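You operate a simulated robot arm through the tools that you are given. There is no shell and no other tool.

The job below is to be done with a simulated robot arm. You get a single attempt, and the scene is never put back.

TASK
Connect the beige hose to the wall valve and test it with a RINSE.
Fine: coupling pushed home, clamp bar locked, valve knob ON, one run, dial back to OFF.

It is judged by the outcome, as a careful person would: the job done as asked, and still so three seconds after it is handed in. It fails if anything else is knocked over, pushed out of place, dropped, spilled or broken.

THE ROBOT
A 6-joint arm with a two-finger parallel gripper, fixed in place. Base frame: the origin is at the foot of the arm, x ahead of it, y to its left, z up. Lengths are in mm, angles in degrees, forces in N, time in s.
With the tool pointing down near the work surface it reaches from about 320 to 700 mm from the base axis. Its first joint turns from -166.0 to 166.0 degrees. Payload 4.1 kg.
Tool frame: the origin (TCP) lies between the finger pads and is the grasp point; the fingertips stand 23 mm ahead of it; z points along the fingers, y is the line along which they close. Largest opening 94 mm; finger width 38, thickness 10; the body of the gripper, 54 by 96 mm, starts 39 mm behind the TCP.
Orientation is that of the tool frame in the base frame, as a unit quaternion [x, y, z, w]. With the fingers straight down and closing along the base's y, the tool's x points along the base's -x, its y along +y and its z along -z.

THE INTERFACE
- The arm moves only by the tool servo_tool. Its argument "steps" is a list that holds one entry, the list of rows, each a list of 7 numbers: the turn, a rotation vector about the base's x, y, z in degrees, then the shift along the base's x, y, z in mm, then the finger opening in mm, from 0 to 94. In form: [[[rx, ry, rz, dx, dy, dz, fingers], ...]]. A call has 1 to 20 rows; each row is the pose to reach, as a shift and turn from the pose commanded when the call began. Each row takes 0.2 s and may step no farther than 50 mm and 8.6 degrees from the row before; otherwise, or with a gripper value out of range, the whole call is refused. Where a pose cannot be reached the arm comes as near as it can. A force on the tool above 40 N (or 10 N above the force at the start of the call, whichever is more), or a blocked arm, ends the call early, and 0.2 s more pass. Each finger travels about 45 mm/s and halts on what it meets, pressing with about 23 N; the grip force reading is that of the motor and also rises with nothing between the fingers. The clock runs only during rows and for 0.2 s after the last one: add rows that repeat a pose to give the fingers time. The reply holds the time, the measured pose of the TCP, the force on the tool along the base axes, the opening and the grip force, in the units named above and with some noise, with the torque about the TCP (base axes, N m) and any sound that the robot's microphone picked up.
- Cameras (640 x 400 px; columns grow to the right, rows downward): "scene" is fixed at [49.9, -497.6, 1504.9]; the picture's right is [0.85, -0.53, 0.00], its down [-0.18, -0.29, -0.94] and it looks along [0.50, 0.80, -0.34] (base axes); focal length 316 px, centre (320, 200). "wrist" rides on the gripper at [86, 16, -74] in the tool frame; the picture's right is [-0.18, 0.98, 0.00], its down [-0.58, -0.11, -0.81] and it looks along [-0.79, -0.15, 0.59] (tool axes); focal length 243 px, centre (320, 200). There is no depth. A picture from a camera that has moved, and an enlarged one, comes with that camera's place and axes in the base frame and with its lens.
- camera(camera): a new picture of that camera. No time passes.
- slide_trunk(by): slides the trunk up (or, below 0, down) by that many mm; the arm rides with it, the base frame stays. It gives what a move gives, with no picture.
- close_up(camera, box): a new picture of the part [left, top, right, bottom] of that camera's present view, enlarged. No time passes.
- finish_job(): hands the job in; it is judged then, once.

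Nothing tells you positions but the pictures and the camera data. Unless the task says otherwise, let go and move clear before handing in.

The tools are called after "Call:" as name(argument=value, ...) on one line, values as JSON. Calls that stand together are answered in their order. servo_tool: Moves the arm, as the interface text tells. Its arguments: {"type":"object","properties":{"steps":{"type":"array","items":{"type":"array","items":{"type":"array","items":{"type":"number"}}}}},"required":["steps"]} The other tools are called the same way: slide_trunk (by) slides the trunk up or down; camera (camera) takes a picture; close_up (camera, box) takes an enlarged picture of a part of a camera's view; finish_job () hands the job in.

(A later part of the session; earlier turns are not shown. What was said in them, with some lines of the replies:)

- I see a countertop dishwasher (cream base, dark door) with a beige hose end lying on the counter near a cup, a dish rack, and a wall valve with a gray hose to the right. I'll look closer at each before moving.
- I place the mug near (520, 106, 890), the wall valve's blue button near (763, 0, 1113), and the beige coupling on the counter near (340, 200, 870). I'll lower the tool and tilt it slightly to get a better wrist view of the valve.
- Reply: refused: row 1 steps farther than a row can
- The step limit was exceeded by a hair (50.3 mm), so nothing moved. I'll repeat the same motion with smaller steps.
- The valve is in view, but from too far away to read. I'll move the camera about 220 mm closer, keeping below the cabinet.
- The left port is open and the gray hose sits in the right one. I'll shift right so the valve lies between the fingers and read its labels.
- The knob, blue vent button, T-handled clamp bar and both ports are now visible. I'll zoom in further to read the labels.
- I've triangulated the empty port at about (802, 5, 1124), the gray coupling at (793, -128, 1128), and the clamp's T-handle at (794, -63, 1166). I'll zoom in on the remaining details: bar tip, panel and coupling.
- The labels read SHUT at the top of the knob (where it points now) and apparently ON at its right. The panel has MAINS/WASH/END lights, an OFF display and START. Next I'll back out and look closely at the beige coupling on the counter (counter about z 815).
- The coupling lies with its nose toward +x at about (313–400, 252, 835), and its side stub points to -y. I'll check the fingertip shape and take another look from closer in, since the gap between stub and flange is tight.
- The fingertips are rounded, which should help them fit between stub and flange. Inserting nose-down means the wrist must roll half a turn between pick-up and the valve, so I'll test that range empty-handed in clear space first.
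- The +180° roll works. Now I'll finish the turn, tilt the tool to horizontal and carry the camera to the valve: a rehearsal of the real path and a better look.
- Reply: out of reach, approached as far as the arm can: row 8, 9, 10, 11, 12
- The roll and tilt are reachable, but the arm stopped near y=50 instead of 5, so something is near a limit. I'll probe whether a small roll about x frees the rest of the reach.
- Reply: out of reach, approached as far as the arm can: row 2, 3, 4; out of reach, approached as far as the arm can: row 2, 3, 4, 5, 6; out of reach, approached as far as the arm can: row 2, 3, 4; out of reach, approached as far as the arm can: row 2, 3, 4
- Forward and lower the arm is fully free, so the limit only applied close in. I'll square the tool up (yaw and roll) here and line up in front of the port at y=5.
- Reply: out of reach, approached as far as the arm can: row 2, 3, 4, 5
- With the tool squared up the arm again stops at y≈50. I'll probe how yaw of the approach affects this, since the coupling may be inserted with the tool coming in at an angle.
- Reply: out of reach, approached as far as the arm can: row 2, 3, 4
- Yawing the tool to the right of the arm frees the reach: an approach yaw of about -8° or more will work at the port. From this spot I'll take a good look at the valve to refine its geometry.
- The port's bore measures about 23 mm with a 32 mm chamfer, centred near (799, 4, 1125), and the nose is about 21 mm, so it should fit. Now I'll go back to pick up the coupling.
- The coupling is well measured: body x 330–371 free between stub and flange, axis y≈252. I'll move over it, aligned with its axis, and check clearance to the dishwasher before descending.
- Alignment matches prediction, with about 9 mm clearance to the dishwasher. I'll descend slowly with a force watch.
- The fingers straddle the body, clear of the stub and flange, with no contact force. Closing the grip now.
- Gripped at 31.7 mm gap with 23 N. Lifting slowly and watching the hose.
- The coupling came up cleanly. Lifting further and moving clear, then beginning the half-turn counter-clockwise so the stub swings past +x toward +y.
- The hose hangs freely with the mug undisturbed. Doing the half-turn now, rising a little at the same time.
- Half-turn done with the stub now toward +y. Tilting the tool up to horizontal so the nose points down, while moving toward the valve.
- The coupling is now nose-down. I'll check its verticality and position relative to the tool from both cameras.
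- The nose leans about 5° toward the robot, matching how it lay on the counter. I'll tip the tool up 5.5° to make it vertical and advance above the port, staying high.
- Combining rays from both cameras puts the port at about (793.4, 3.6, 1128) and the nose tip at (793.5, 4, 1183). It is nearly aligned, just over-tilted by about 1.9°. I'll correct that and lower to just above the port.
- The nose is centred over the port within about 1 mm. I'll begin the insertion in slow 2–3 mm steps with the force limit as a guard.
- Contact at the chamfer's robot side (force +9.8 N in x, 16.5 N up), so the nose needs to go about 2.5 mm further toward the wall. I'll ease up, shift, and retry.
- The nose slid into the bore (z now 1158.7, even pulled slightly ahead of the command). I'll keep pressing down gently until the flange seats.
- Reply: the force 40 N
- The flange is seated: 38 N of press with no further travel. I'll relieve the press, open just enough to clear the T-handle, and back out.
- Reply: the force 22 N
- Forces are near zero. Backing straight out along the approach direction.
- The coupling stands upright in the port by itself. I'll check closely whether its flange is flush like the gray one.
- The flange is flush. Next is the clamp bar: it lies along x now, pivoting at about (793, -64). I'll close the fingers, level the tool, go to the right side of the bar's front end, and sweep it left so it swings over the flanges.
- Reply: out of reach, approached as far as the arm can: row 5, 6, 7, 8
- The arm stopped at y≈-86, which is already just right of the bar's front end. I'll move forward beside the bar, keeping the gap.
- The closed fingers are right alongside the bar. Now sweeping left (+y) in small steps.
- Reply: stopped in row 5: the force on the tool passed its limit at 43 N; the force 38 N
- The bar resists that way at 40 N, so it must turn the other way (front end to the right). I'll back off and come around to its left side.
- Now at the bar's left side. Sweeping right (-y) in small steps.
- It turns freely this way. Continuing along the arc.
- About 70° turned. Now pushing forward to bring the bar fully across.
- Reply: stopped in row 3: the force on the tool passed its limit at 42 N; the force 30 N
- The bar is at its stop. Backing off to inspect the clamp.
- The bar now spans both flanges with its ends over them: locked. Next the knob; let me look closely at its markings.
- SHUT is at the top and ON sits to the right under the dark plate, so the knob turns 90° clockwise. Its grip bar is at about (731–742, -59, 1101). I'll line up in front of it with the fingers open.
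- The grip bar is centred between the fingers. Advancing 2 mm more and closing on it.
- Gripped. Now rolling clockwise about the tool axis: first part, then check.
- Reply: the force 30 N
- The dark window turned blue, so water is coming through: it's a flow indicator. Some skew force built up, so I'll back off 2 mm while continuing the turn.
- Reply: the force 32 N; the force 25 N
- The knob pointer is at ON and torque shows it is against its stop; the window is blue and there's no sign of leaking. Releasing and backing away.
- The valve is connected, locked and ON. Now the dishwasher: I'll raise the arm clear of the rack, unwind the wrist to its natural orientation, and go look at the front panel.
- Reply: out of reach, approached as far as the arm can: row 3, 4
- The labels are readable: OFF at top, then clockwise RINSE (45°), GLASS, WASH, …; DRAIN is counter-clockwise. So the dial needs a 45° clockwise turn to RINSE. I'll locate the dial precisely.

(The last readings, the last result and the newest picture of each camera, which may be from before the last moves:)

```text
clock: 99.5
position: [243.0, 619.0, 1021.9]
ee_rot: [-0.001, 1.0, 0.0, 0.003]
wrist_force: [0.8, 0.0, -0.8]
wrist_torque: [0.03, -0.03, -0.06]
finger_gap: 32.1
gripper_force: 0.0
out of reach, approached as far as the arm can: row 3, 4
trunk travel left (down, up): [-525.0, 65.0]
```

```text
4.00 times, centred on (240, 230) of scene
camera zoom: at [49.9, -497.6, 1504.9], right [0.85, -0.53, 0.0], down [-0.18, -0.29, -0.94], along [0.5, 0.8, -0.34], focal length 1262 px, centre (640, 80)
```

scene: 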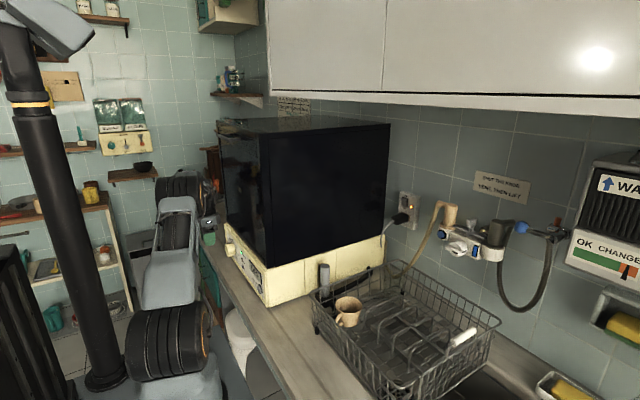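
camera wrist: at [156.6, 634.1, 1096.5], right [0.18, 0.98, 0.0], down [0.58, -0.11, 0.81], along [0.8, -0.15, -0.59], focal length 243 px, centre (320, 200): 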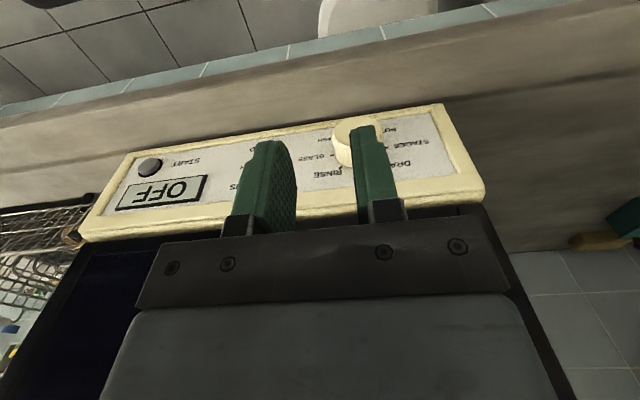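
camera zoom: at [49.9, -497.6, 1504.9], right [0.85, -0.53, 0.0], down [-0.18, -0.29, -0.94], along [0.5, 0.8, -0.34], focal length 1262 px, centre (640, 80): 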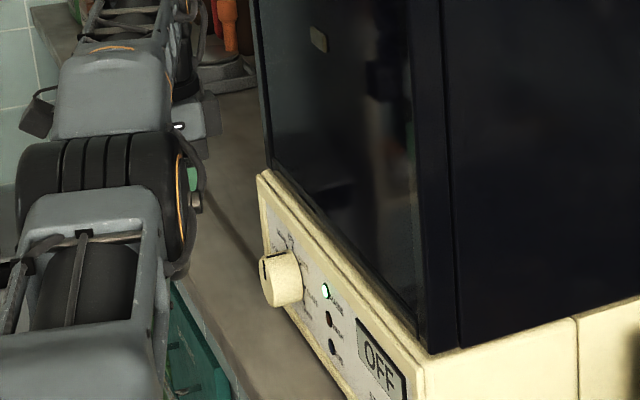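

The dial's front face is at about (323, 642, 892), diameter about 50 mm, and START is at (351, 365, 867). The dial is far out, so I'll use a horizontal tool and lower the trunk. First I'll tilt up and roll the camera to the top, away from the counter.

Call:
servo_tool(steps=[[[0, -8, 0, -10, -15, 10, 40], [0, -16, 0, -15, -30, 20, 40], [0, -24, 0, -15, -45, 30, 40], [0, -32, 0, -15, -60, 40, 40], [0, -40, 0, -10, -75, 50, 40], [0, -48, 0, -5, -90, 55, 40], [0, -56, 0, 0, -105, 60, 40], [0, -64, 0, 5, -120, 60, 40], [0, -72, 0, 10, -130, 60, 40], [0, -80, 0, 10, -140, 60, 40], [0, -88, 0, 10, -140, 60, 40], [0, -90.4, 0, 10, -140, 60, 40], [0, -90.4, 0, 10, -140, 60, 40]]])

Call:
camera(camera="scene")

```text
clock: 102.3
position: [253.2, 478.5, 1082.4]
ee_rot: [-0.001, 0.701, 0.001, 0.713]
wrist_force: [-0.3, 0.3, 0.3]
wrist_torque: [-0.03, 0.0, 0.02]
finger_gap: 40.0
gripper_force: 0.1
trunk travel left (down, up): [-525.0, 65.0]
```

```text
taken
```

scene: 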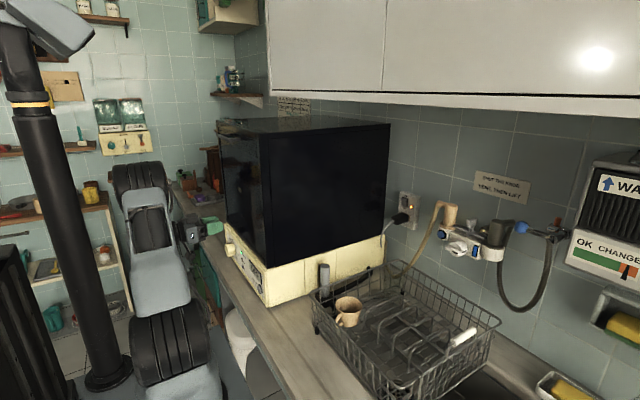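

Call:
servo_tool(steps=[[[-8.5, 0, 0, 0, 0, 0, 40], [-17, 0, 0, 0, 0, 0, 40], [-25.5, 0, 0, 0, 0, 0, 40], [-34, 0, 0, 0, 0, 0, 40], [-42.5, 0, 0, 0, 0, 0, 40], [-51, 0, 0, 0, 0, 0, 40], [-59.5, 0, 0, 0, 0, 0, 40], [-68, 0, 0, 0, 0, 0, 40], [-76.5, 0, 0, 0, 0, 0, 40], [-85, 0, 0, 0, 0, 0, 40], [-93.5, 0, 0, 0, 0, 0, 40], [-102, 0, 0, 0, 0, 0, 40], [-110.5, 0, 0, 0, 0, 0, 40], [-119, 0, 0, 0, 0, 0, 40], [-127.5, 0, 0, 0, 0, 0, 40], [-136, 0, 0, 0, 0, 0, 40], [-144.5, 0, 0, 0, 0, 0, 40], [-153, 0, 0, 0, 0, 0, 40], [-161.5, 0, 0, 0, 0, 0, 40], [-170, 0, 0, 0, 0, 0, 40]]])

Call:
slide_trunk(by=-120)

Call:
camera(camera="scene")

Call:
camera(camera="wrist")

```text
clock: 106.5
position: [253.4, 478.2, 1082.1]
ee_rot: [0.71, -0.062, 0.699, -0.06]
wrist_force: [0.1, 0.3, 0.4]
wrist_torque: [0.0, -0.01, -0.02]
finger_gap: 40.0
gripper_force: 0.1
trunk travel left (down, up): [-525.0, 65.0]
```

```text
clock: 108.0
position: [253.0, 479.4, 961.8]
ee_rot: [0.709, -0.061, 0.699, -0.062]
wrist_force: [0.4, 0.2, 1.0]
wrist_torque: [0.0, 0.0, 0.01]
finger_gap: 40.0
gripper_force: 0.1
trunk travel left (down, up): [-405.0, 185.0]
```

```text
taken
```

scene: 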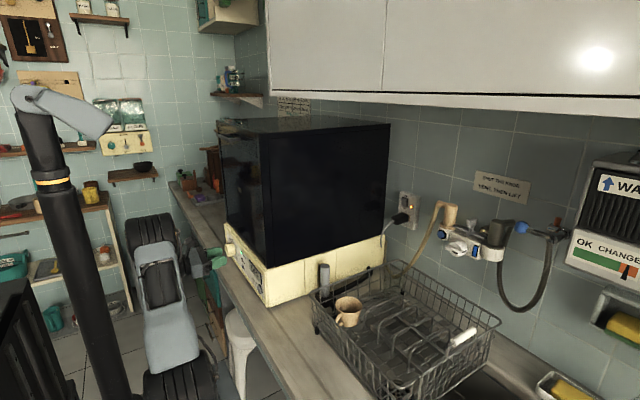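

```text
taken
camera wrist: at [179.5, 447.3, 1046.5], right [-0.01, -0.94, -0.35], down [-0.81, 0.21, -0.54], along [0.58, 0.28, -0.76], focal length 243 px, centre (320, 200)
```

wrist: 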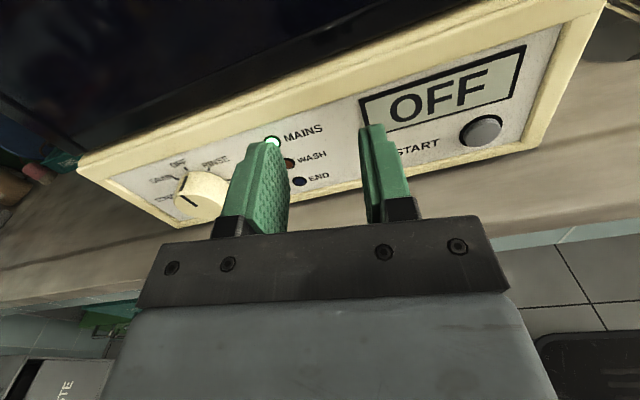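

The camera now sees the panel right side up. Moving in front of the dial.

Call:
servo_tool(steps=[[[0, 0, 0, -5, 35, -10, 50], [0, 0, 0, -5, 70, -25, 60], [0, 0, 0, -5, 105, -42, 66], [0, 0, 0, 0, 135, -58, 66], [0, 0, 0, 5, 155, -68, 66], [0, 0, 0, 10, 162, -70, 66], [0, 0, 0, 10, 162, -70, 66]]])

Call:
camera(camera="wrist")

Call:
camera(camera="scene")

```text
clock: 109.6
position: [262.0, 642.1, 891.3]
ee_rot: [0.71, -0.061, 0.699, -0.06]
wrist_force: [-0.6, 0.2, -0.3]
wrist_torque: [-0.02, -0.04, -0.01]
finger_gap: 65.9
gripper_force: 0.1
trunk travel left (down, up): [-405.0, 185.0]
```

```text
taken
camera wrist: at [189.8, 611.1, 976.8], right [-0.01, -0.94, -0.35], down [-0.81, 0.21, -0.54], along [0.58, 0.28, -0.76], focal length 243 px, centre (320, 200)
```

wrist: 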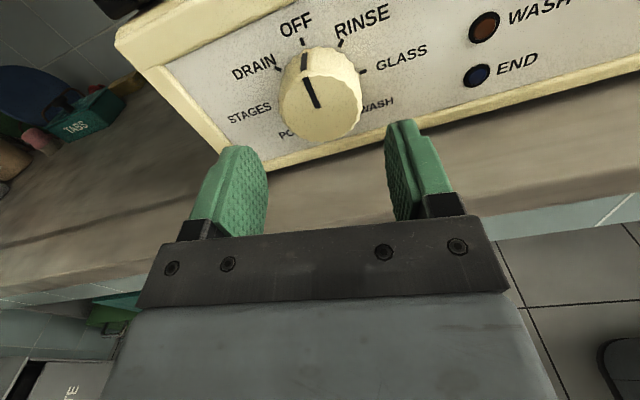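

```text
taken
```

scene: 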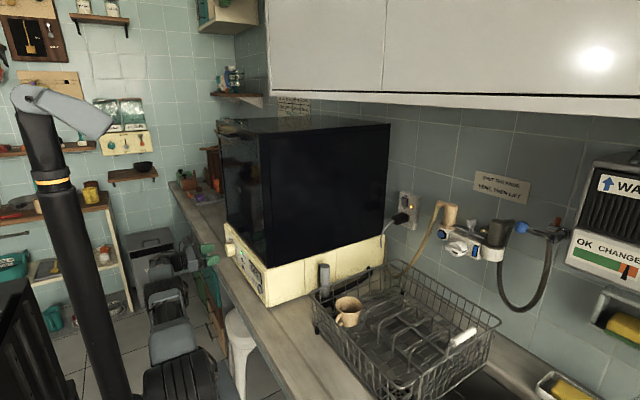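

Call:
close_up(camera="wrist", box=[220, 0, 440, 160])

Call:
servo_tool(steps=[[[0, 0, 0, 15, -1, 1.5, 66], [0, 0, 0, 30, -1, 1.5, 66], [0, 0, 0, 42, -1, 1.5, 66], [0, 0, 0, 50, -1, 1.5, 66], [0, 0, 0, 54, -1, 1.5, 66], [0, 0, 0, 54, -1, 1.5, 66]]])

Call:
camera(camera="wrist")

```text
2.50 times, centred on (330, 80) of wrist
camera zoom: at [189.8, 611.1, 976.8], right [-0.01, -0.94, -0.35], down [-0.81, 0.21, -0.54], along [0.58, 0.28, -0.76], focal length 606 px, centre (295, 500)
```

zoom: 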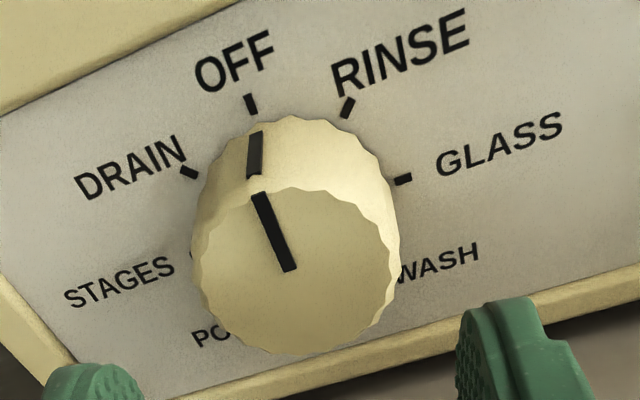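

```text
clock: 111.0
position: [317.5, 641.1, 893.6]
ee_rot: [0.709, -0.062, 0.699, -0.061]
wrist_force: [-0.5, 0.2, 0.2]
wrist_torque: [0.0, 0.02, 0.02]
finger_gap: 65.9
gripper_force: 0.1
trunk travel left (down, up): [-405.0, 185.0]
```

```text
taken
camera wrist: at [243.8, 609.3, 977.3], right [-0.01, -0.94, -0.35], down [-0.81, 0.21, -0.54], along [0.58, 0.28, -0.76], focal length 243 px, centre (320, 200)
```

wrist: 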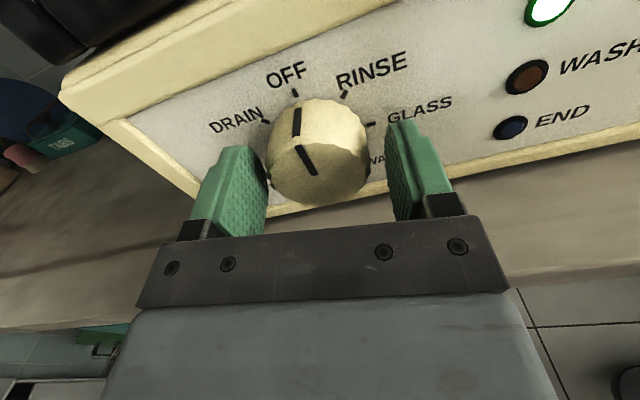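

Call:
close_up(camera="wrist", box=[250, 80, 400, 220])

```text
2.86 times, centred on (325, 150) of wrist
camera zoom: at [243.8, 609.3, 977.3], right [-0.01, -0.94, -0.35], down [-0.81, 0.21, -0.54], along [0.58, 0.28, -0.76], focal length 693 px, centre (306, 343)
```

zoom: 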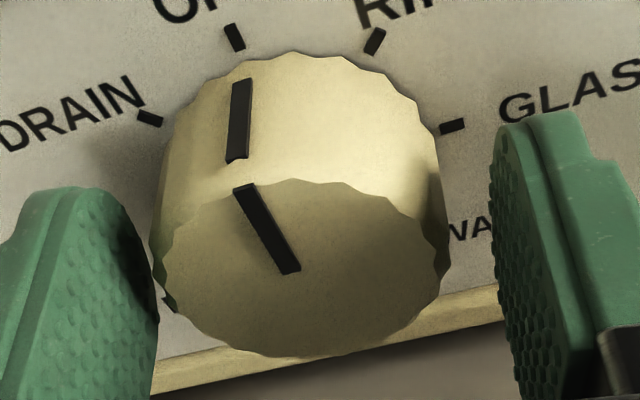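

The tool axis lines up with the dial within 1 mm. Gripping the dial.

Call:
servo_tool(steps=[[[0, 0, 0, 3, 0.5, 0, 58], [0, 0, 0, 3, 0.5, 0, 50], [0, 0, 0, 3, 0.5, 0, 44], [0, 0, 0, 3, 0.5, 0, 40], [0, 0, 0, 3, 0.5, 0, 40]]])

Call:
camera(camera="wrist")

```text
clock: 112.2
position: [318.5, 641.5, 894.0]
ee_rot: [0.709, -0.061, 0.699, -0.061]
wrist_force: [4.0, 16.4, 5.4]
wrist_torque: [0.1, 0.14, 0.85]
finger_gap: 51.9
gripper_force: 45.2
trunk travel left (down, up): [-405.0, 185.0]
```

```text
taken
camera wrist: at [246.5, 610.8, 977.7], right [0.0, -0.94, -0.35], down [-0.81, 0.21, -0.54], along [0.58, 0.28, -0.76], focal length 243 px, centre (320, 200)
```

wrist: 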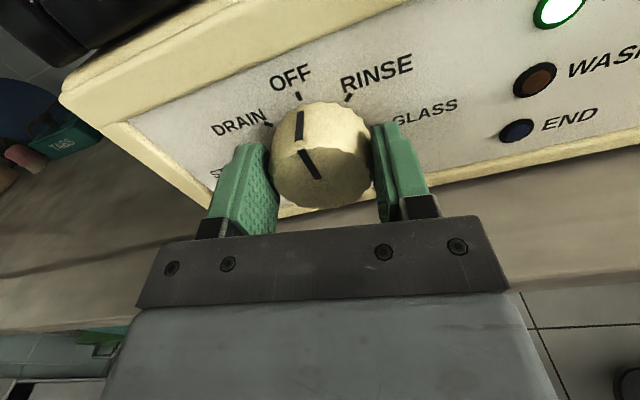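

Gripped, with a small side load; I'll shift 1.5 mm to relieve it and roll 45° clockwise to RINSE.

Call:
servo_tool(steps=[[[0, 0, 0, 0, 1.6, 0.5, 40], [7.5, 0, 0, 0, 1.6, 0.5, 40], [15, 0, 0, 0, 1.6, 0.5, 40], [22.5, 0, 0, 0, 1.6, 0.5, 40], [30, 0, 0, 0, 1.6, 0.5, 40], [37.5, 0, 0, 0, 1.6, 0.5, 40], [45, 0, 0, 0, 1.6, 0.5, 40], [45, 0, 0, 0, 1.6, 0.5, 40]]])

Call:
camera(camera="wrist")

Call:
close_up(camera="scene", box=[215, 225, 275, 300])

```text
clock: 114.0
position: [320.8, 639.4, 890.7]
ee_rot: [0.633, -0.327, 0.623, -0.323]
wrist_force: [-5.7, -11.5, 1.1]
wrist_torque: [0.02, 0.15, -0.22]
finger_gap: 51.7
gripper_force: 45.1
trunk travel left (down, up): [-405.0, 185.0]
stopped in row 8: the force on the tool passed its limit at 41 N (the readings are from after the stop); the commanded pose is now the measured one
```

```text
taken
camera wrist: at [246.0, 558.9, 930.1], right [-0.01, -0.42, -0.91], down [-0.81, 0.54, -0.24], along [0.58, 0.73, -0.34], focal length 243 px, centre (320, 200)
```

wrist: 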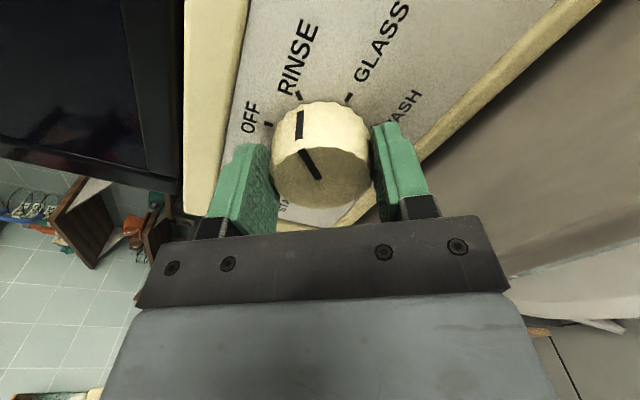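

```text
5.33 times, centred on (245, 262) of scene
camera zoom: at [49.9, -497.6, 1504.9], right [0.85, -0.53, 0.0], down [-0.18, -0.29, -0.94], along [0.5, 0.8, -0.34], focal length 1683 px, centre (720, -133)
```

zoom: 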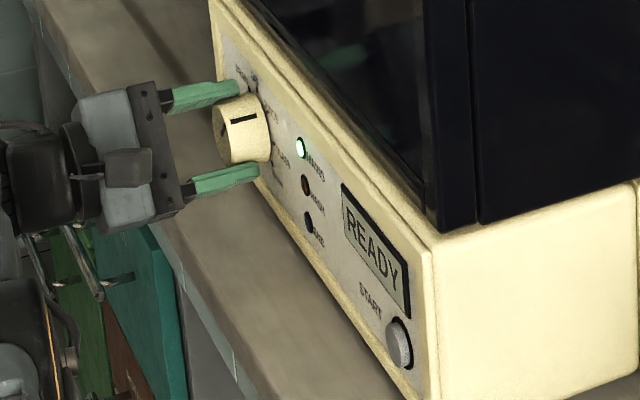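

The display now reads READY. Checking that the pointer sits on the RINSE tick before letting go.

Call:
close_up(camera="wrist", box=[230, 20, 410, 220])

Call:
servo_tool(steps=[[[0, 0, 0, 0, 0, 0, 50], [0, 0, 0, 0, 0, 0, 60], [0, 0, 0, 0, 0, 0, 66], [0, 0, 0, 0, 0, 0, 66], [0, 0, 0, -12, 0, 0, 66], [0, 0, 0, -27, 0, 0, 66], [0, 0, 0, -45, 0, 0, 66], [0, 0, 0, -60, 0, 3, 66], [0, 0, 0, -60, 0, 3, 66]]])

Call:
camera(camera="wrist")

Call:
close_up(camera="scene", box=[215, 225, 275, 300])

```text
2.00 times, centred on (320, 120) of wrist
camera zoom: at [246.0, 558.9, 930.1], right [-0.01, -0.42, -0.91], down [-0.81, 0.54, -0.24], along [0.58, 0.73, -0.34], focal length 485 px, centre (320, 360)
```

zoom: 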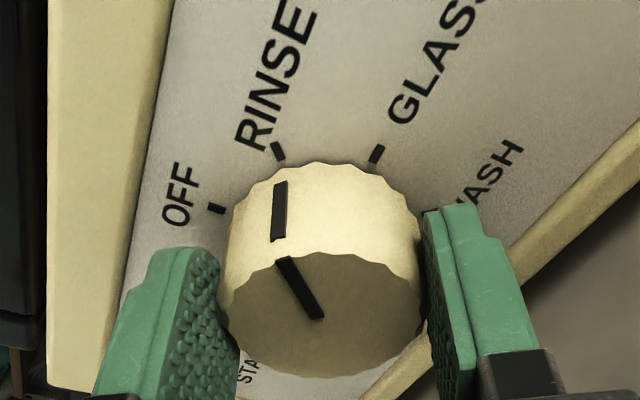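

```text
clock: 116.0
position: [259.7, 640.4, 893.3]
ee_rot: [0.633, -0.325, 0.623, -0.324]
wrist_force: [0.3, 0.1, -0.2]
wrist_torque: [0.03, 0.03, -0.02]
finger_gap: 65.9
gripper_force: 0.0
trunk travel left (down, up): [-405.0, 185.0]
```

```text
taken
camera wrist: at [185.7, 559.4, 932.2], right [-0.01, -0.42, -0.91], down [-0.81, 0.53, -0.24], along [0.58, 0.74, -0.34], focal length 243 px, centre (320, 200)
```

wrist: 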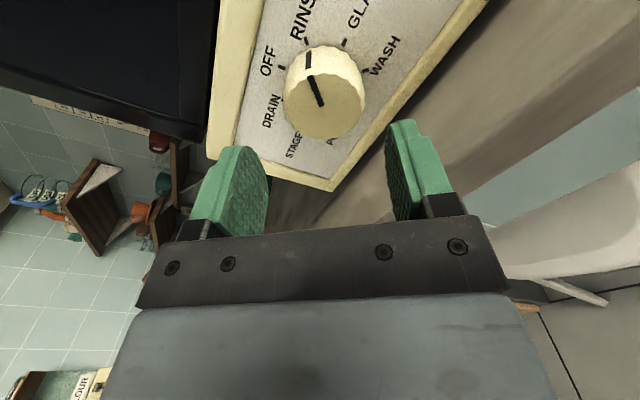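

```text
5.33 times, centred on (245, 262) of scene
camera zoom: at [49.9, -497.6, 1504.9], right [0.85, -0.53, 0.0], down [-0.18, -0.29, -0.94], along [0.5, 0.8, -0.34], focal length 1683 px, centre (720, -133)
```

zoom: 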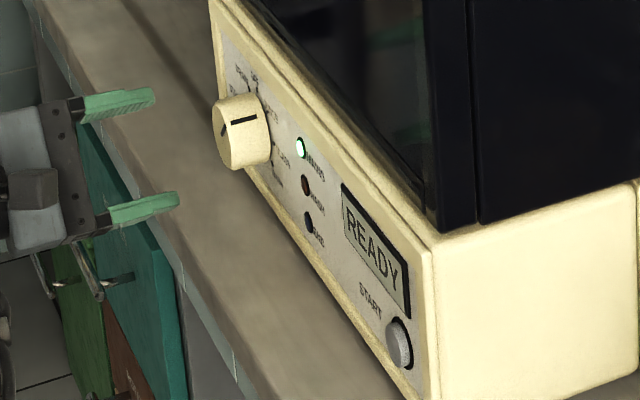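

RINSE is selected and the machine is READY. Next I'll back away, unroll the wrist, close the fingers and line up on START.

Call:
servo_tool(steps=[[[-8, 0, 0, -20, -10, 15, 50], [-16, 0, 0, -25, -45, 25, 30], [-24, 0, 0, -25, -85, 30, 10], [-32, 0, 0, -25, -125, 30, 0], [-40, 0, 0, -25, -165, 30, 0], [-48, 0, 0, -25, -205, 25, 0], [-52, 0, 0, -20, -245, 15, 0], [-52, 0, 0, -10, -272, 0, 0], [-52, 0, 0, 0, -276, -20, 0], [-52, 0, 0, 0, -276, -26, 0], [-52, 0, 0, 0, -276, -26, 0]]])

Call:
camera(camera="wrist")

Call:
camera(camera="scene")

```text
clock: 118.4
position: [263.0, 365.1, 868.1]
ee_rot: [0.712, -0.02, 0.702, -0.015]
wrist_force: [0.3, 0.9, 0.2]
wrist_torque: [-0.02, -0.01, 0.03]
finger_gap: 0.0
gripper_force: 22.8
trunk travel left (down, up): [-405.0, 185.0]
```

```text
taken
camera wrist: at [187.7, 344.6, 955.3], right [-0.01, -0.97, -0.23], down [-0.81, 0.14, -0.56], along [0.58, 0.18, -0.79], focal length 243 px, centre (320, 200)
```

wrist: 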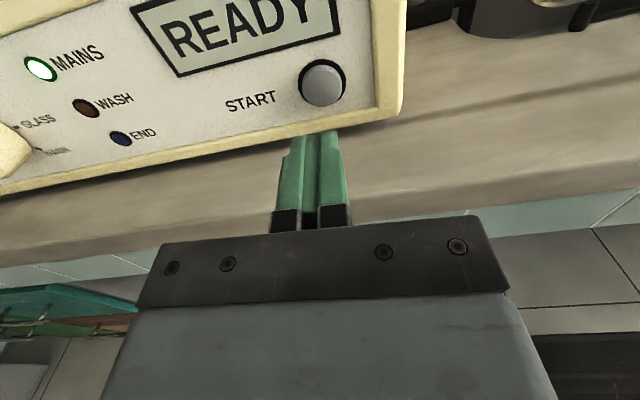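

```text
taken
```

scene: 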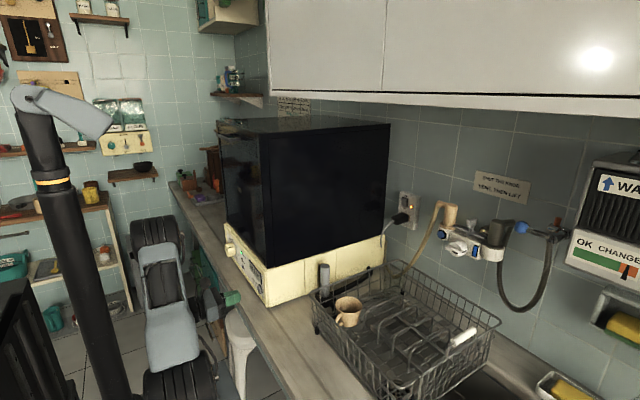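

START is at (351, 362, 867), directly ahead of the closed fingertips. Pressing it slowly, once.

Call:
servo_tool(steps=[[[0, 0, 0, 25, -2, 0, 0], [0, 0, 0, 45, -2, 0, 0], [0, 0, 0, 55, -2, 0, 0], [0, 0, 0, 60, -2, 0, 0], [0, 0, 0, 60, -2, 0, 0]]])

Call:
close_up(camera="wrist", box=[220, 40, 440, 220])

Call:
close_up(camera="scene", box=[215, 235, 285, 310])

```text
clock: 119.6
position: [321.1, 362.2, 868.6]
ee_rot: [0.711, -0.019, 0.702, -0.014]
wrist_force: [0.5, -0.1, -0.3]
wrist_torque: [-0.01, 0.01, 0.04]
finger_gap: 0.0
gripper_force: 23.0
trunk travel left (down, up): [-405.0, 185.0]
```

```text
2.22 times, centred on (330, 130) of wrist
camera zoom: at [247.6, 342.3, 955.0], right [-0.01, -0.97, -0.23], down [-0.81, 0.14, -0.56], along [0.58, 0.18, -0.79], focal length 539 px, centre (298, 356)
```

zoom: 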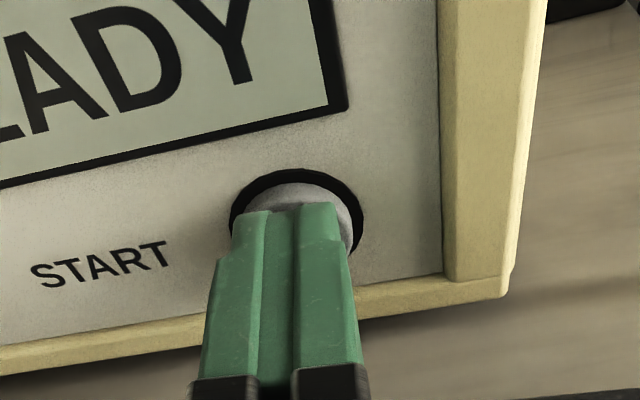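

```text
5.33 times, centred on (250, 272) of scene
camera zoom: at [49.9, -497.6, 1504.9], right [0.85, -0.53, 0.0], down [-0.18, -0.29, -0.94], along [0.5, 0.8, -0.34], focal length 1683 px, centre (693, -187)
```

zoom: 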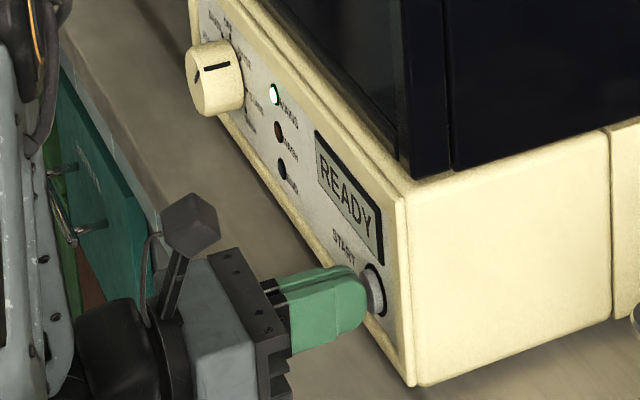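

Call:
servo_tool(steps=[[[0, 0, 0, 4, 0, -0.5, 0], [0, 0, 0, 6, 0, -0.5, 0], [0, 0, 0, 8, 0, -0.5, 0], [0, 0, 0, 10, 0, -0.5, 0], [0, 0, 0, 11.5, 0, -0.5, 0], [0, 0, 0, 11.5, 0, -0.5, 0]]])

Call:
close_up(camera="scene", box=[215, 235, 285, 310])

```text
clock: 121.0
position: [329.6, 363.1, 867.8]
ee_rot: [0.711, -0.021, 0.702, -0.013]
wrist_force: [-16.0, -2.9, -5.4]
wrist_torque: [0.01, 0.03, -0.04]
finger_gap: 0.0
gripper_force: 23.3
trunk travel left (down, up): [-405.0, 185.0]
heard: click
```

```text
5.33 times, centred on (250, 272) of scene
camera zoom: at [49.9, -497.6, 1504.9], right [0.85, -0.53, 0.0], down [-0.18, -0.29, -0.94], along [0.5, 0.8, -0.34], focal length 1683 px, centre (693, -187)
```

zoom: 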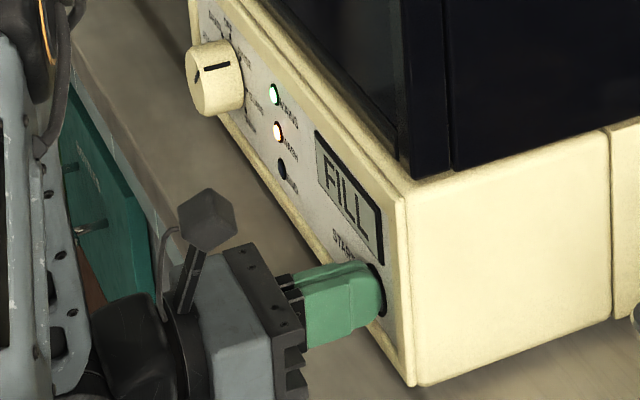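

A click, and the display shows FILL with the WASH light on: the run has started. Backing off the button and watching the cycle and the valve for leaks.

Call:
servo_tool(steps=[[[0, 0, 0, -6, 0, 0, 0], [0, 0, 0, -15, 0, 0, 0], [0, 0, 0, -35, 0, 0, 0], [0, 0, 0, -60, 0, 10, 0], [0, 0, 0, -70, 0, 20, 0], [0, 0, 0, -70, 0, 20, 0]]])

Call:
camera(camera="scene")

Call:
close_up(camera="scene", box=[215, 235, 285, 310])

Call:
close_up(camera="scene", box=[420, 195, 510, 270])

```text
clock: 122.4
position: [262.0, 362.4, 886.8]
ee_rot: [0.711, -0.02, 0.702, -0.013]
wrist_force: [0.2, -0.6, 0.5]
wrist_torque: [0.02, 0.0, 0.03]
finger_gap: 0.0
gripper_force: 23.2
trunk travel left (down, up): [-405.0, 185.0]
```

```text
taken
```

scene: 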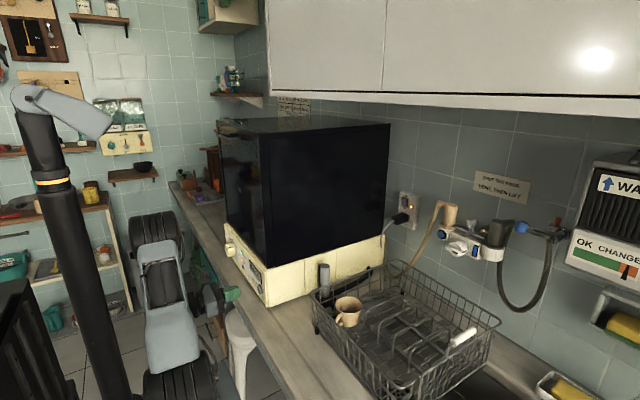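

```text
5.33 times, centred on (250, 272) of scene
camera zoom: at [49.9, -497.6, 1504.9], right [0.85, -0.53, 0.0], down [-0.18, -0.29, -0.94], along [0.5, 0.8, -0.34], focal length 1683 px, centre (693, -187)
```

zoom: 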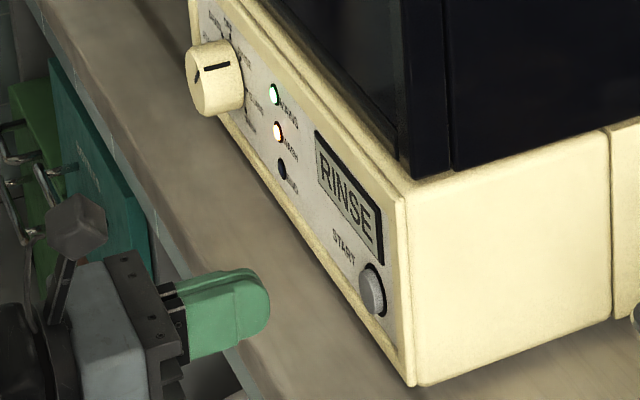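

```text
5.33 times, centred on (465, 232) of scene
camera zoom: at [49.9, -497.6, 1504.9], right [0.85, -0.53, 0.0], down [-0.18, -0.29, -0.94], along [0.5, 0.8, -0.34], focal length 1683 px, centre (-453, 27)
```

zoom: 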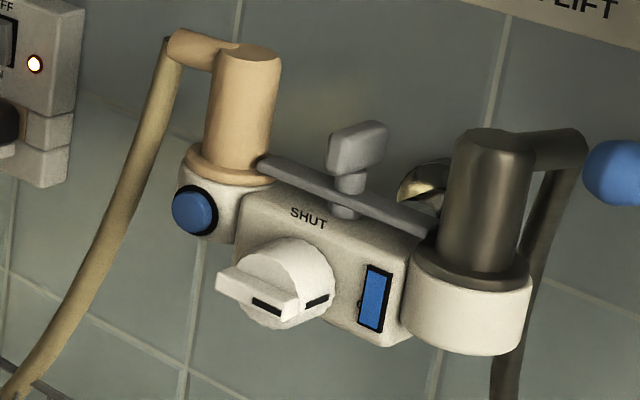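

The display shows RINSE and the joint is dry. While it runs I'll move back in front of the dial with the wrist pre-rolled, ready to turn it counter-clockwise to OFF after the run ends.

Call:
servo_tool(steps=[[[0, 0, 0, -25, 5, 20, 0], [8, 0, 0, -30, 40, 30, 20], [16, 0, 0, -30, 80, 30, 40], [24, 0, 0, -30, 120, 30, 60], [32, 0, 0, -30, 160, 30, 66], [40, 0, 0, -30, 200, 28, 66], [48, 0, 0, -25, 240, 22, 66], [52, 0, 0, -15, 268, 14, 66], [52, 0, 0, -3, 278, 7, 66], [52, 0, 0, -3, 278.5, 7, 66]]])

Call:
camera(camera="wrist")

Call:
close_up(camera="scene", box=[215, 235, 285, 310])

```text
clock: 124.6
position: [258.4, 640.5, 893.1]
ee_rot: [0.633, -0.325, 0.623, -0.324]
wrist_force: [0.8, -0.4, -0.6]
wrist_torque: [0.0, 0.01, -0.01]
finger_gap: 66.1
gripper_force: 0.1
trunk travel left (down, up): [-405.0, 185.0]
```

```text
taken
camera wrist: at [184.5, 560.9, 932.2], right [-0.01, -0.42, -0.91], down [-0.81, 0.53, -0.24], along [0.58, 0.74, -0.34], focal length 243 px, centre (320, 200)
```

wrist: 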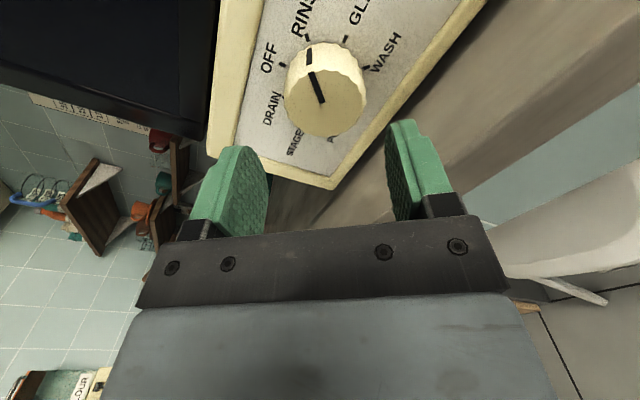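

```text
5.33 times, centred on (250, 272) of scene
camera zoom: at [49.9, -497.6, 1504.9], right [0.85, -0.53, 0.0], down [-0.18, -0.29, -0.94], along [0.5, 0.8, -0.34], focal length 1683 px, centre (693, -187)
```

zoom: 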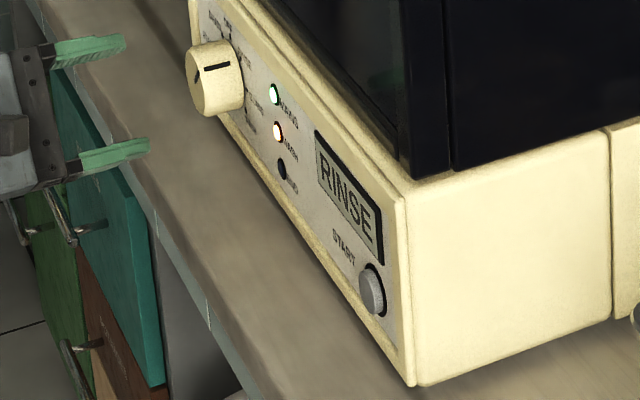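

Still in RINSE. I'll hold here and wait for the cycle to end.

Call:
servo_tool(steps=[[[0, 0, 0, 0, 0, 0, 66], [0, 0, 0, 0, 0, 0, 66], [0, 0, 0, 0, 0, 0, 66], [0, 0, 0, 0, 0, 0, 66], [0, 0, 0, 0, 0, 0, 66], [0, 0, 0, 0, 0, 0, 66], [0, 0, 0, 0, 0, 0, 66], [0, 0, 0, 0, 0, 0, 66], [0, 0, 0, 0, 0, 0, 66], [0, 0, 0, 0, 0, 0, 66], [0, 0, 0, 0, 0, 0, 66], [0, 0, 0, 0, 0, 0, 66], [0, 0, 0, 0, 0, 0, 66], [0, 0, 0, 0, 0, 0, 66], [0, 0, 0, 0, 0, 0, 66]]])

Call:
close_up(camera="scene", box=[215, 235, 285, 310])

```text
clock: 127.8
position: [258.0, 641.6, 894.2]
ee_rot: [0.634, -0.325, 0.623, -0.324]
wrist_force: [-0.3, 0.4, 0.3]
wrist_torque: [0.0, 0.01, 0.0]
finger_gap: 66.0
gripper_force: 0.0
trunk travel left (down, up): [-405.0, 185.0]
```

```text
5.33 times, centred on (250, 272) of scene
camera zoom: at [49.9, -497.6, 1504.9], right [0.85, -0.53, 0.0], down [-0.18, -0.29, -0.94], along [0.5, 0.8, -0.34], focal length 1683 px, centre (693, -187)
```

zoom: 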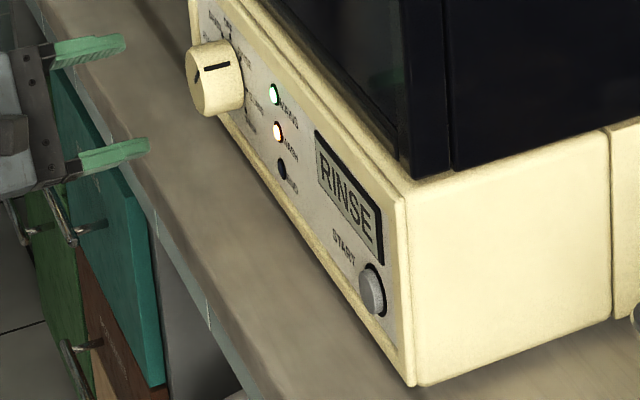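

Call:
servo_tool(steps=[[[0, 0, 0, 0, 0, 0, 66], [0, 0, 0, 0, 0, 0, 66], [0, 0, 0, 0, 0, 0, 66], [0, 0, 0, 0, 0, 0, 66], [0, 0, 0, 0, 0, 0, 66], [0, 0, 0, 0, 0, 0, 66], [0, 0, 0, 0, 0, 0, 66], [0, 0, 0, 0, 0, 0, 66], [0, 0, 0, 0, 0, 0, 66], [0, 0, 0, 0, 0, 0, 66], [0, 0, 0, 0, 0, 0, 66], [0, 0, 0, 0, 0, 0, 66], [0, 0, 0, 0, 0, 0, 66], [0, 0, 0, 0, 0, 0, 66], [0, 0, 0, 0, 0, 0, 66], [0, 0, 0, 0, 0, 0, 66], [0, 0, 0, 0, 0, 0, 66], [0, 0, 0, 0, 0, 0, 66], [0, 0, 0, 0, 0, 0, 66], [0, 0, 0, 0, 0, 0, 66]]])

Call:
close_up(camera="scene", box=[215, 235, 285, 310])

Call:
close_up(camera="scene", box=[420, 195, 510, 270])

```text
clock: 132.0
position: [258.3, 641.5, 893.5]
ee_rot: [0.633, -0.326, 0.622, -0.325]
wrist_force: [-0.2, -0.2, -0.5]
wrist_torque: [-0.03, 0.01, -0.02]
finger_gap: 66.0
gripper_force: 0.0
trunk travel left (down, up): [-405.0, 185.0]
```

```text
5.33 times, centred on (250, 272) of scene
camera zoom: at [49.9, -497.6, 1504.9], right [0.85, -0.53, 0.0], down [-0.18, -0.29, -0.94], along [0.5, 0.8, -0.34], focal length 1683 px, centre (693, -187)
```

zoom: 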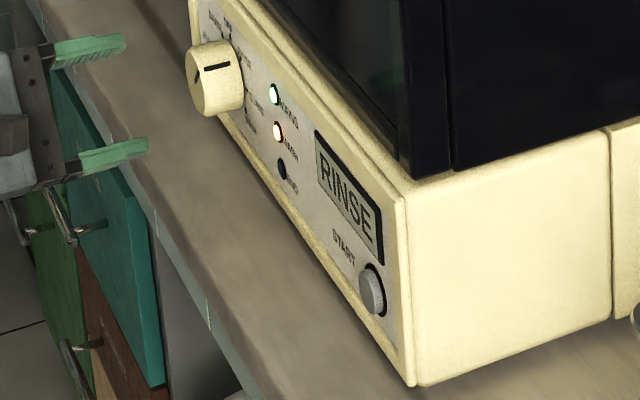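

```text
5.33 times, centred on (465, 232) of scene
camera zoom: at [49.9, -497.6, 1504.9], right [0.85, -0.53, 0.0], down [-0.18, -0.29, -0.94], along [0.5, 0.8, -0.34], focal length 1683 px, centre (-453, 27)
```

zoom: 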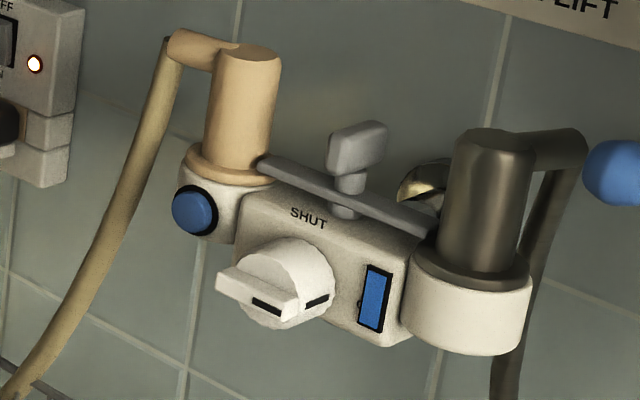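

Still rinsing and everything is dry. Continuing to wait.

Call:
servo_tool(steps=[[[0, 0, 0, 0, 0, 0, 66], [0, 0, 0, 0, 0, 0, 66], [0, 0, 0, 0, 0, 0, 66], [0, 0, 0, 0, 0, 0, 66], [0, 0, 0, 0, 0, 0, 66], [0, 0, 0, 0, 0, 0, 66], [0, 0, 0, 0, 0, 0, 66], [0, 0, 0, 0, 0, 0, 66], [0, 0, 0, 0, 0, 0, 66], [0, 0, 0, 0, 0, 0, 66], [0, 0, 0, 0, 0, 0, 66], [0, 0, 0, 0, 0, 0, 66], [0, 0, 0, 0, 0, 0, 66], [0, 0, 0, 0, 0, 0, 66], [0, 0, 0, 0, 0, 0, 66], [0, 0, 0, 0, 0, 0, 66], [0, 0, 0, 0, 0, 0, 66], [0, 0, 0, 0, 0, 0, 66], [0, 0, 0, 0, 0, 0, 66], [0, 0, 0, 0, 0, 0, 66]]])

Call:
close_up(camera="scene", box=[215, 235, 285, 310])

```text
clock: 136.2
position: [257.4, 641.6, 893.6]
ee_rot: [0.634, -0.326, 0.622, -0.324]
wrist_force: [0.9, 0.1, -0.3]
wrist_torque: [0.04, -0.01, 0.0]
finger_gap: 66.1
gripper_force: 0.0
trunk travel left (down, up): [-405.0, 185.0]
```

```text
5.33 times, centred on (250, 272) of scene
camera zoom: at [49.9, -497.6, 1504.9], right [0.85, -0.53, 0.0], down [-0.18, -0.29, -0.94], along [0.5, 0.8, -0.34], focal length 1683 px, centre (693, -187)
```

zoom: 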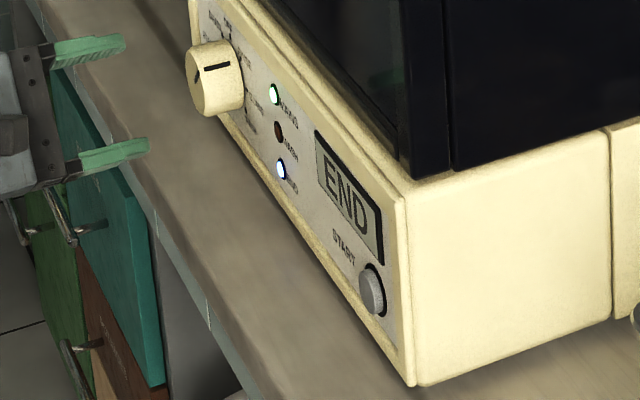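

The display reads END: the single run is complete. Now re-gripping the dial to turn it back to OFF.

Call:
servo_tool(steps=[[[0, 0, 0, 18, 0, 0, 66], [0, 0, 0, 36, 0, 0, 66], [0, 0, 0, 50, 0, 0, 66], [0, 0, 0, 58, 0, 0, 66], [0, 0, 0, 62, 0, 0, 66], [0, 0, 0, 62, 0, 0, 66]]])

Call:
close_up(camera="wrist", box=[230, 60, 410, 220])

```text
clock: 137.6
position: [321.2, 641.5, 894.8]
ee_rot: [0.633, -0.325, 0.623, -0.324]
wrist_force: [0.6, -0.3, 0.1]
wrist_torque: [0.0, 0.02, -0.02]
finger_gap: 66.0
gripper_force: 0.1
trunk travel left (down, up): [-405.0, 185.0]
```

```text
2.50 times, centred on (320, 140) of wrist
camera zoom: at [247.3, 560.2, 932.4], right [-0.01, -0.42, -0.91], down [-0.81, 0.53, -0.24], along [0.58, 0.74, -0.34], focal length 606 px, centre (320, 350)
```

zoom: 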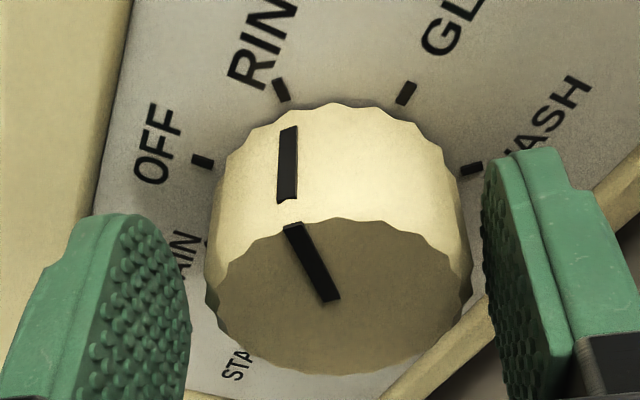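

The dial is about 3 mm off along the closing direction. I'll centre on it, grip, and turn counter-clockwise 45°.

Call:
servo_tool(steps=[[[0, 0, 0, 0, -1.4, -3.1, 62], [0, 0, 0, 0, -1.4, -3.1, 54], [0, 0, 0, 0, -1.4, -3.1, 46], [0, 0, 0, 0, -1.4, -3.1, 40], [0, 0, 0, 0, -1.4, -3.1, 40]]])

```text
clock: 138.8
position: [320.3, 639.9, 891.2]
ee_rot: [0.633, -0.325, 0.622, -0.326]
wrist_force: [1.9, 4.8, 3.9]
wrist_torque: [0.0, 0.05, 0.19]
finger_gap: 51.9
gripper_force: 45.2
trunk travel left (down, up): [-405.0, 185.0]
```

Call:
servo_tool(steps=[[[-7.5, 0, 0, 0, 0.6, 0.3, 40], [-15, 0, 0, 0, 1, 0.5, 40], [-22.5, 0, 0, 0, 1.3, 0.8, 40], [-22.5, 0, 0, 0, 1.3, 0.8, 40]]])

Call:
close_up(camera="wrist", box=[230, 60, 410, 220])

```text
clock: 139.8
position: [320.7, 640.2, 892.7]
ee_rot: [0.684, -0.198, 0.674, -0.194]
wrist_force: [1.7, 4.8, 8.9]
wrist_torque: [0.03, 0.28, 0.3]
finger_gap: 51.9
gripper_force: 45.5
trunk travel left (down, up): [-405.0, 185.0]
```

```text
2.50 times, centred on (320, 140) of wrist
camera zoom: at [247.3, 580.9, 958.8], right [-0.01, -0.73, -0.68], down [-0.81, 0.4, -0.42], along [0.58, 0.55, -0.6], focal length 606 px, centre (320, 350)
```

zoom: 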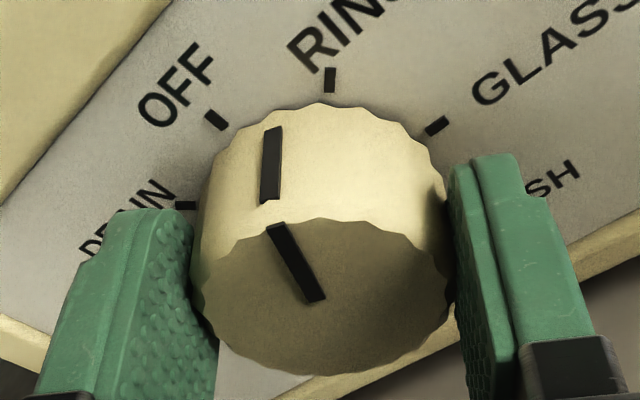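

Halfway between RINSE and OFF. Continuing to OFF.

Call:
servo_tool(steps=[[[-7.5, 0, 0, 0, 0.7, 0.6, 40], [-15, 0, 0, 0, 1.2, 0.8, 40], [-22.5, 0, 0, 0, 1.5, 0.8, 40], [-22.5, 0, 0, 0, 1.5, 0.8, 40]]])

Call:
close_up(camera="wrist", box=[230, 60, 410, 220])

Call:
close_up(camera="scene", box=[215, 235, 285, 310])

```text
clock: 140.8
position: [320.0, 641.5, 893.6]
ee_rot: [0.709, -0.063, 0.7, -0.057]
wrist_force: [10.3, 16.5, 10.3]
wrist_torque: [0.09, -0.25, 0.39]
finger_gap: 52.1
gripper_force: 45.4
trunk travel left (down, up): [-405.0, 185.0]
```

```text
2.50 times, centred on (320, 140) of wrist
camera zoom: at [247.3, 612.0, 977.2], right [-0.01, -0.94, -0.35], down [-0.81, 0.21, -0.54], along [0.58, 0.28, -0.76], focal length 606 px, centre (320, 350)
```

zoom: 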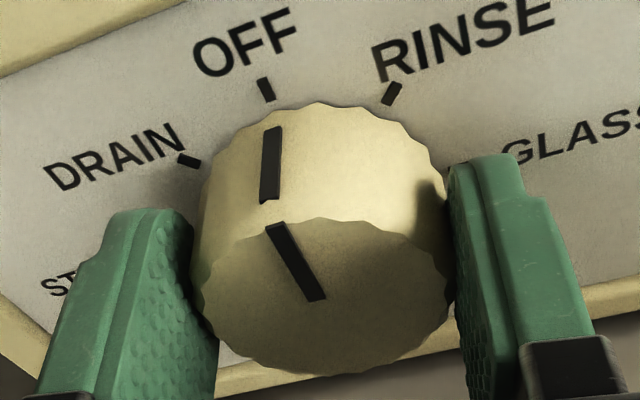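

```text
5.33 times, centred on (250, 272) of scene
camera zoom: at [49.9, -497.6, 1504.9], right [0.85, -0.53, 0.0], down [-0.18, -0.29, -0.94], along [0.5, 0.8, -0.34], focal length 1683 px, centre (693, -187)
```

zoom: 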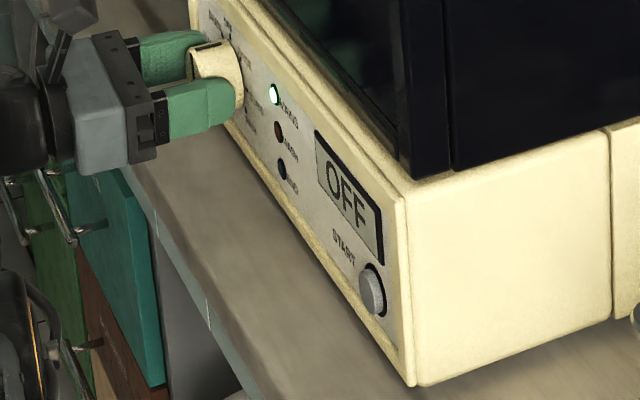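

The dial is on OFF and the display reads OFF. Releasing gently and backing away.

Call:
servo_tool(steps=[[[0, 0, 0, 0, 1.2, 0.4, 46], [0, 0, 0, 0, 1.2, 0.4, 56], [0, 0, 0, 0, 1.2, 0.4, 66], [0, 0, 0, 0, 1.2, 0.4, 66], [0, 0, 0, -12, 1.2, 0.4, 66], [0, 0, 0, -27, 1.2, 0.4, 66], [0, 0, 0, -45, 1.2, 2, 66], [0, 0, 0, -62, 1.2, 5, 66], [0, 0, 0, -85, -5, 25, 66], [0, 0, 0, -95, -20, 45, 66], [0, 0, 0, -95, -20, 45, 66]]])

Call:
camera(camera="wrist")

Call:
camera(camera="scene")

Call:
close_up(camera="scene", box=[215, 235, 285, 310])

Call:
close_up(camera="scene", box=[420, 195, 510, 270])

```text
clock: 143.2
position: [225.7, 650.3, 936.7]
ee_rot: [0.709, -0.063, 0.7, -0.055]
wrist_force: [0.0, 0.0, 0.4]
wrist_torque: [0.0, -0.01, 0.05]
finger_gap: 65.9
gripper_force: 0.1
out of reach, approached as far as the arm can: row 9, 10, 11
trunk travel left (down, up): [-405.0, 185.0]
```

```text
taken
camera wrist: at [152.4, 619.5, 1020.5], right [-0.01, -0.94, -0.35], down [-0.81, 0.21, -0.54], along [0.58, 0.28, -0.76], focal length 243 px, centre (320, 200)
```

wrist: 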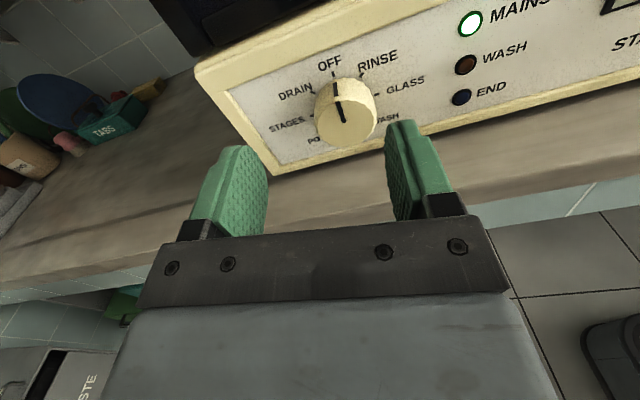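

```text
taken
```

scene: 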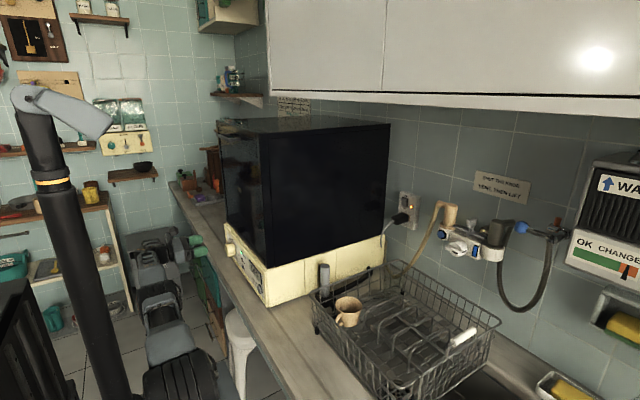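

```text
5.33 times, centred on (250, 272) of scene
camera zoom: at [49.9, -497.6, 1504.9], right [0.85, -0.53, 0.0], down [-0.18, -0.29, -0.94], along [0.5, 0.8, -0.34], focal length 1683 px, centre (693, -187)
```

zoom: 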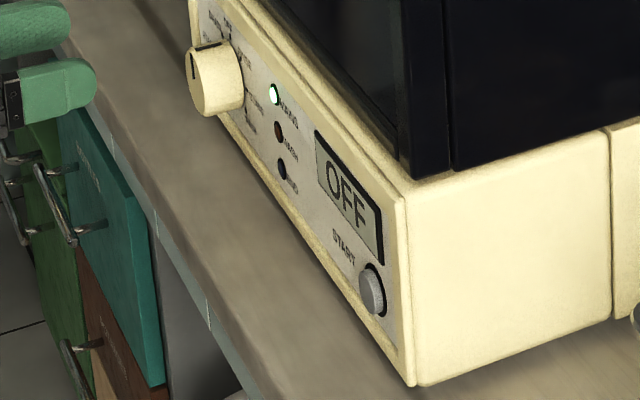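

```text
5.33 times, centred on (465, 232) of scene
camera zoom: at [49.9, -497.6, 1504.9], right [0.85, -0.53, 0.0], down [-0.18, -0.29, -0.94], along [0.5, 0.8, -0.34], focal length 1683 px, centre (-453, 27)
```

zoom: 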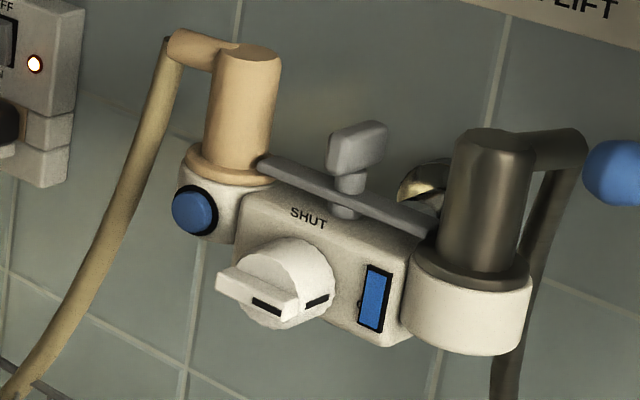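

Everything reads as asked: the coupling is seated, the clamp bar is across both flanges, the knob is ON with the blue window showing, one RINSE run has finished, and the dial and display are OFF. Nothing else was disturbed and the gripper is open and clear, so I'm handing the job in.

Call:
finish_job()

```text
The job is handed in.
```

The beige hose is connected to the wall valve, and one RINSE run completed with no leak that I could see at the joint.

- **Coupling:** It is pushed home in the left port, with its flange flush on the ring.
- **Clamp bar:** It is turned across both flanges and against its stop. It only locks with the front end swung to the right; I first pushed it the other way, up to about 43 N, and it did not move.
- **Valve knob:** It is ON and against its stop. The window beside it turned blue once it was open.
- **Run:** I pressed START once. The display went from FILL to RINSE to END.
- **Dial:** It is back at OFF and the display reads OFF.

The mug, the dish rack and the gray hose's coupling look as they were. The gripper is open and clear of everything. The trunk is still 120 mm lower than where it started.
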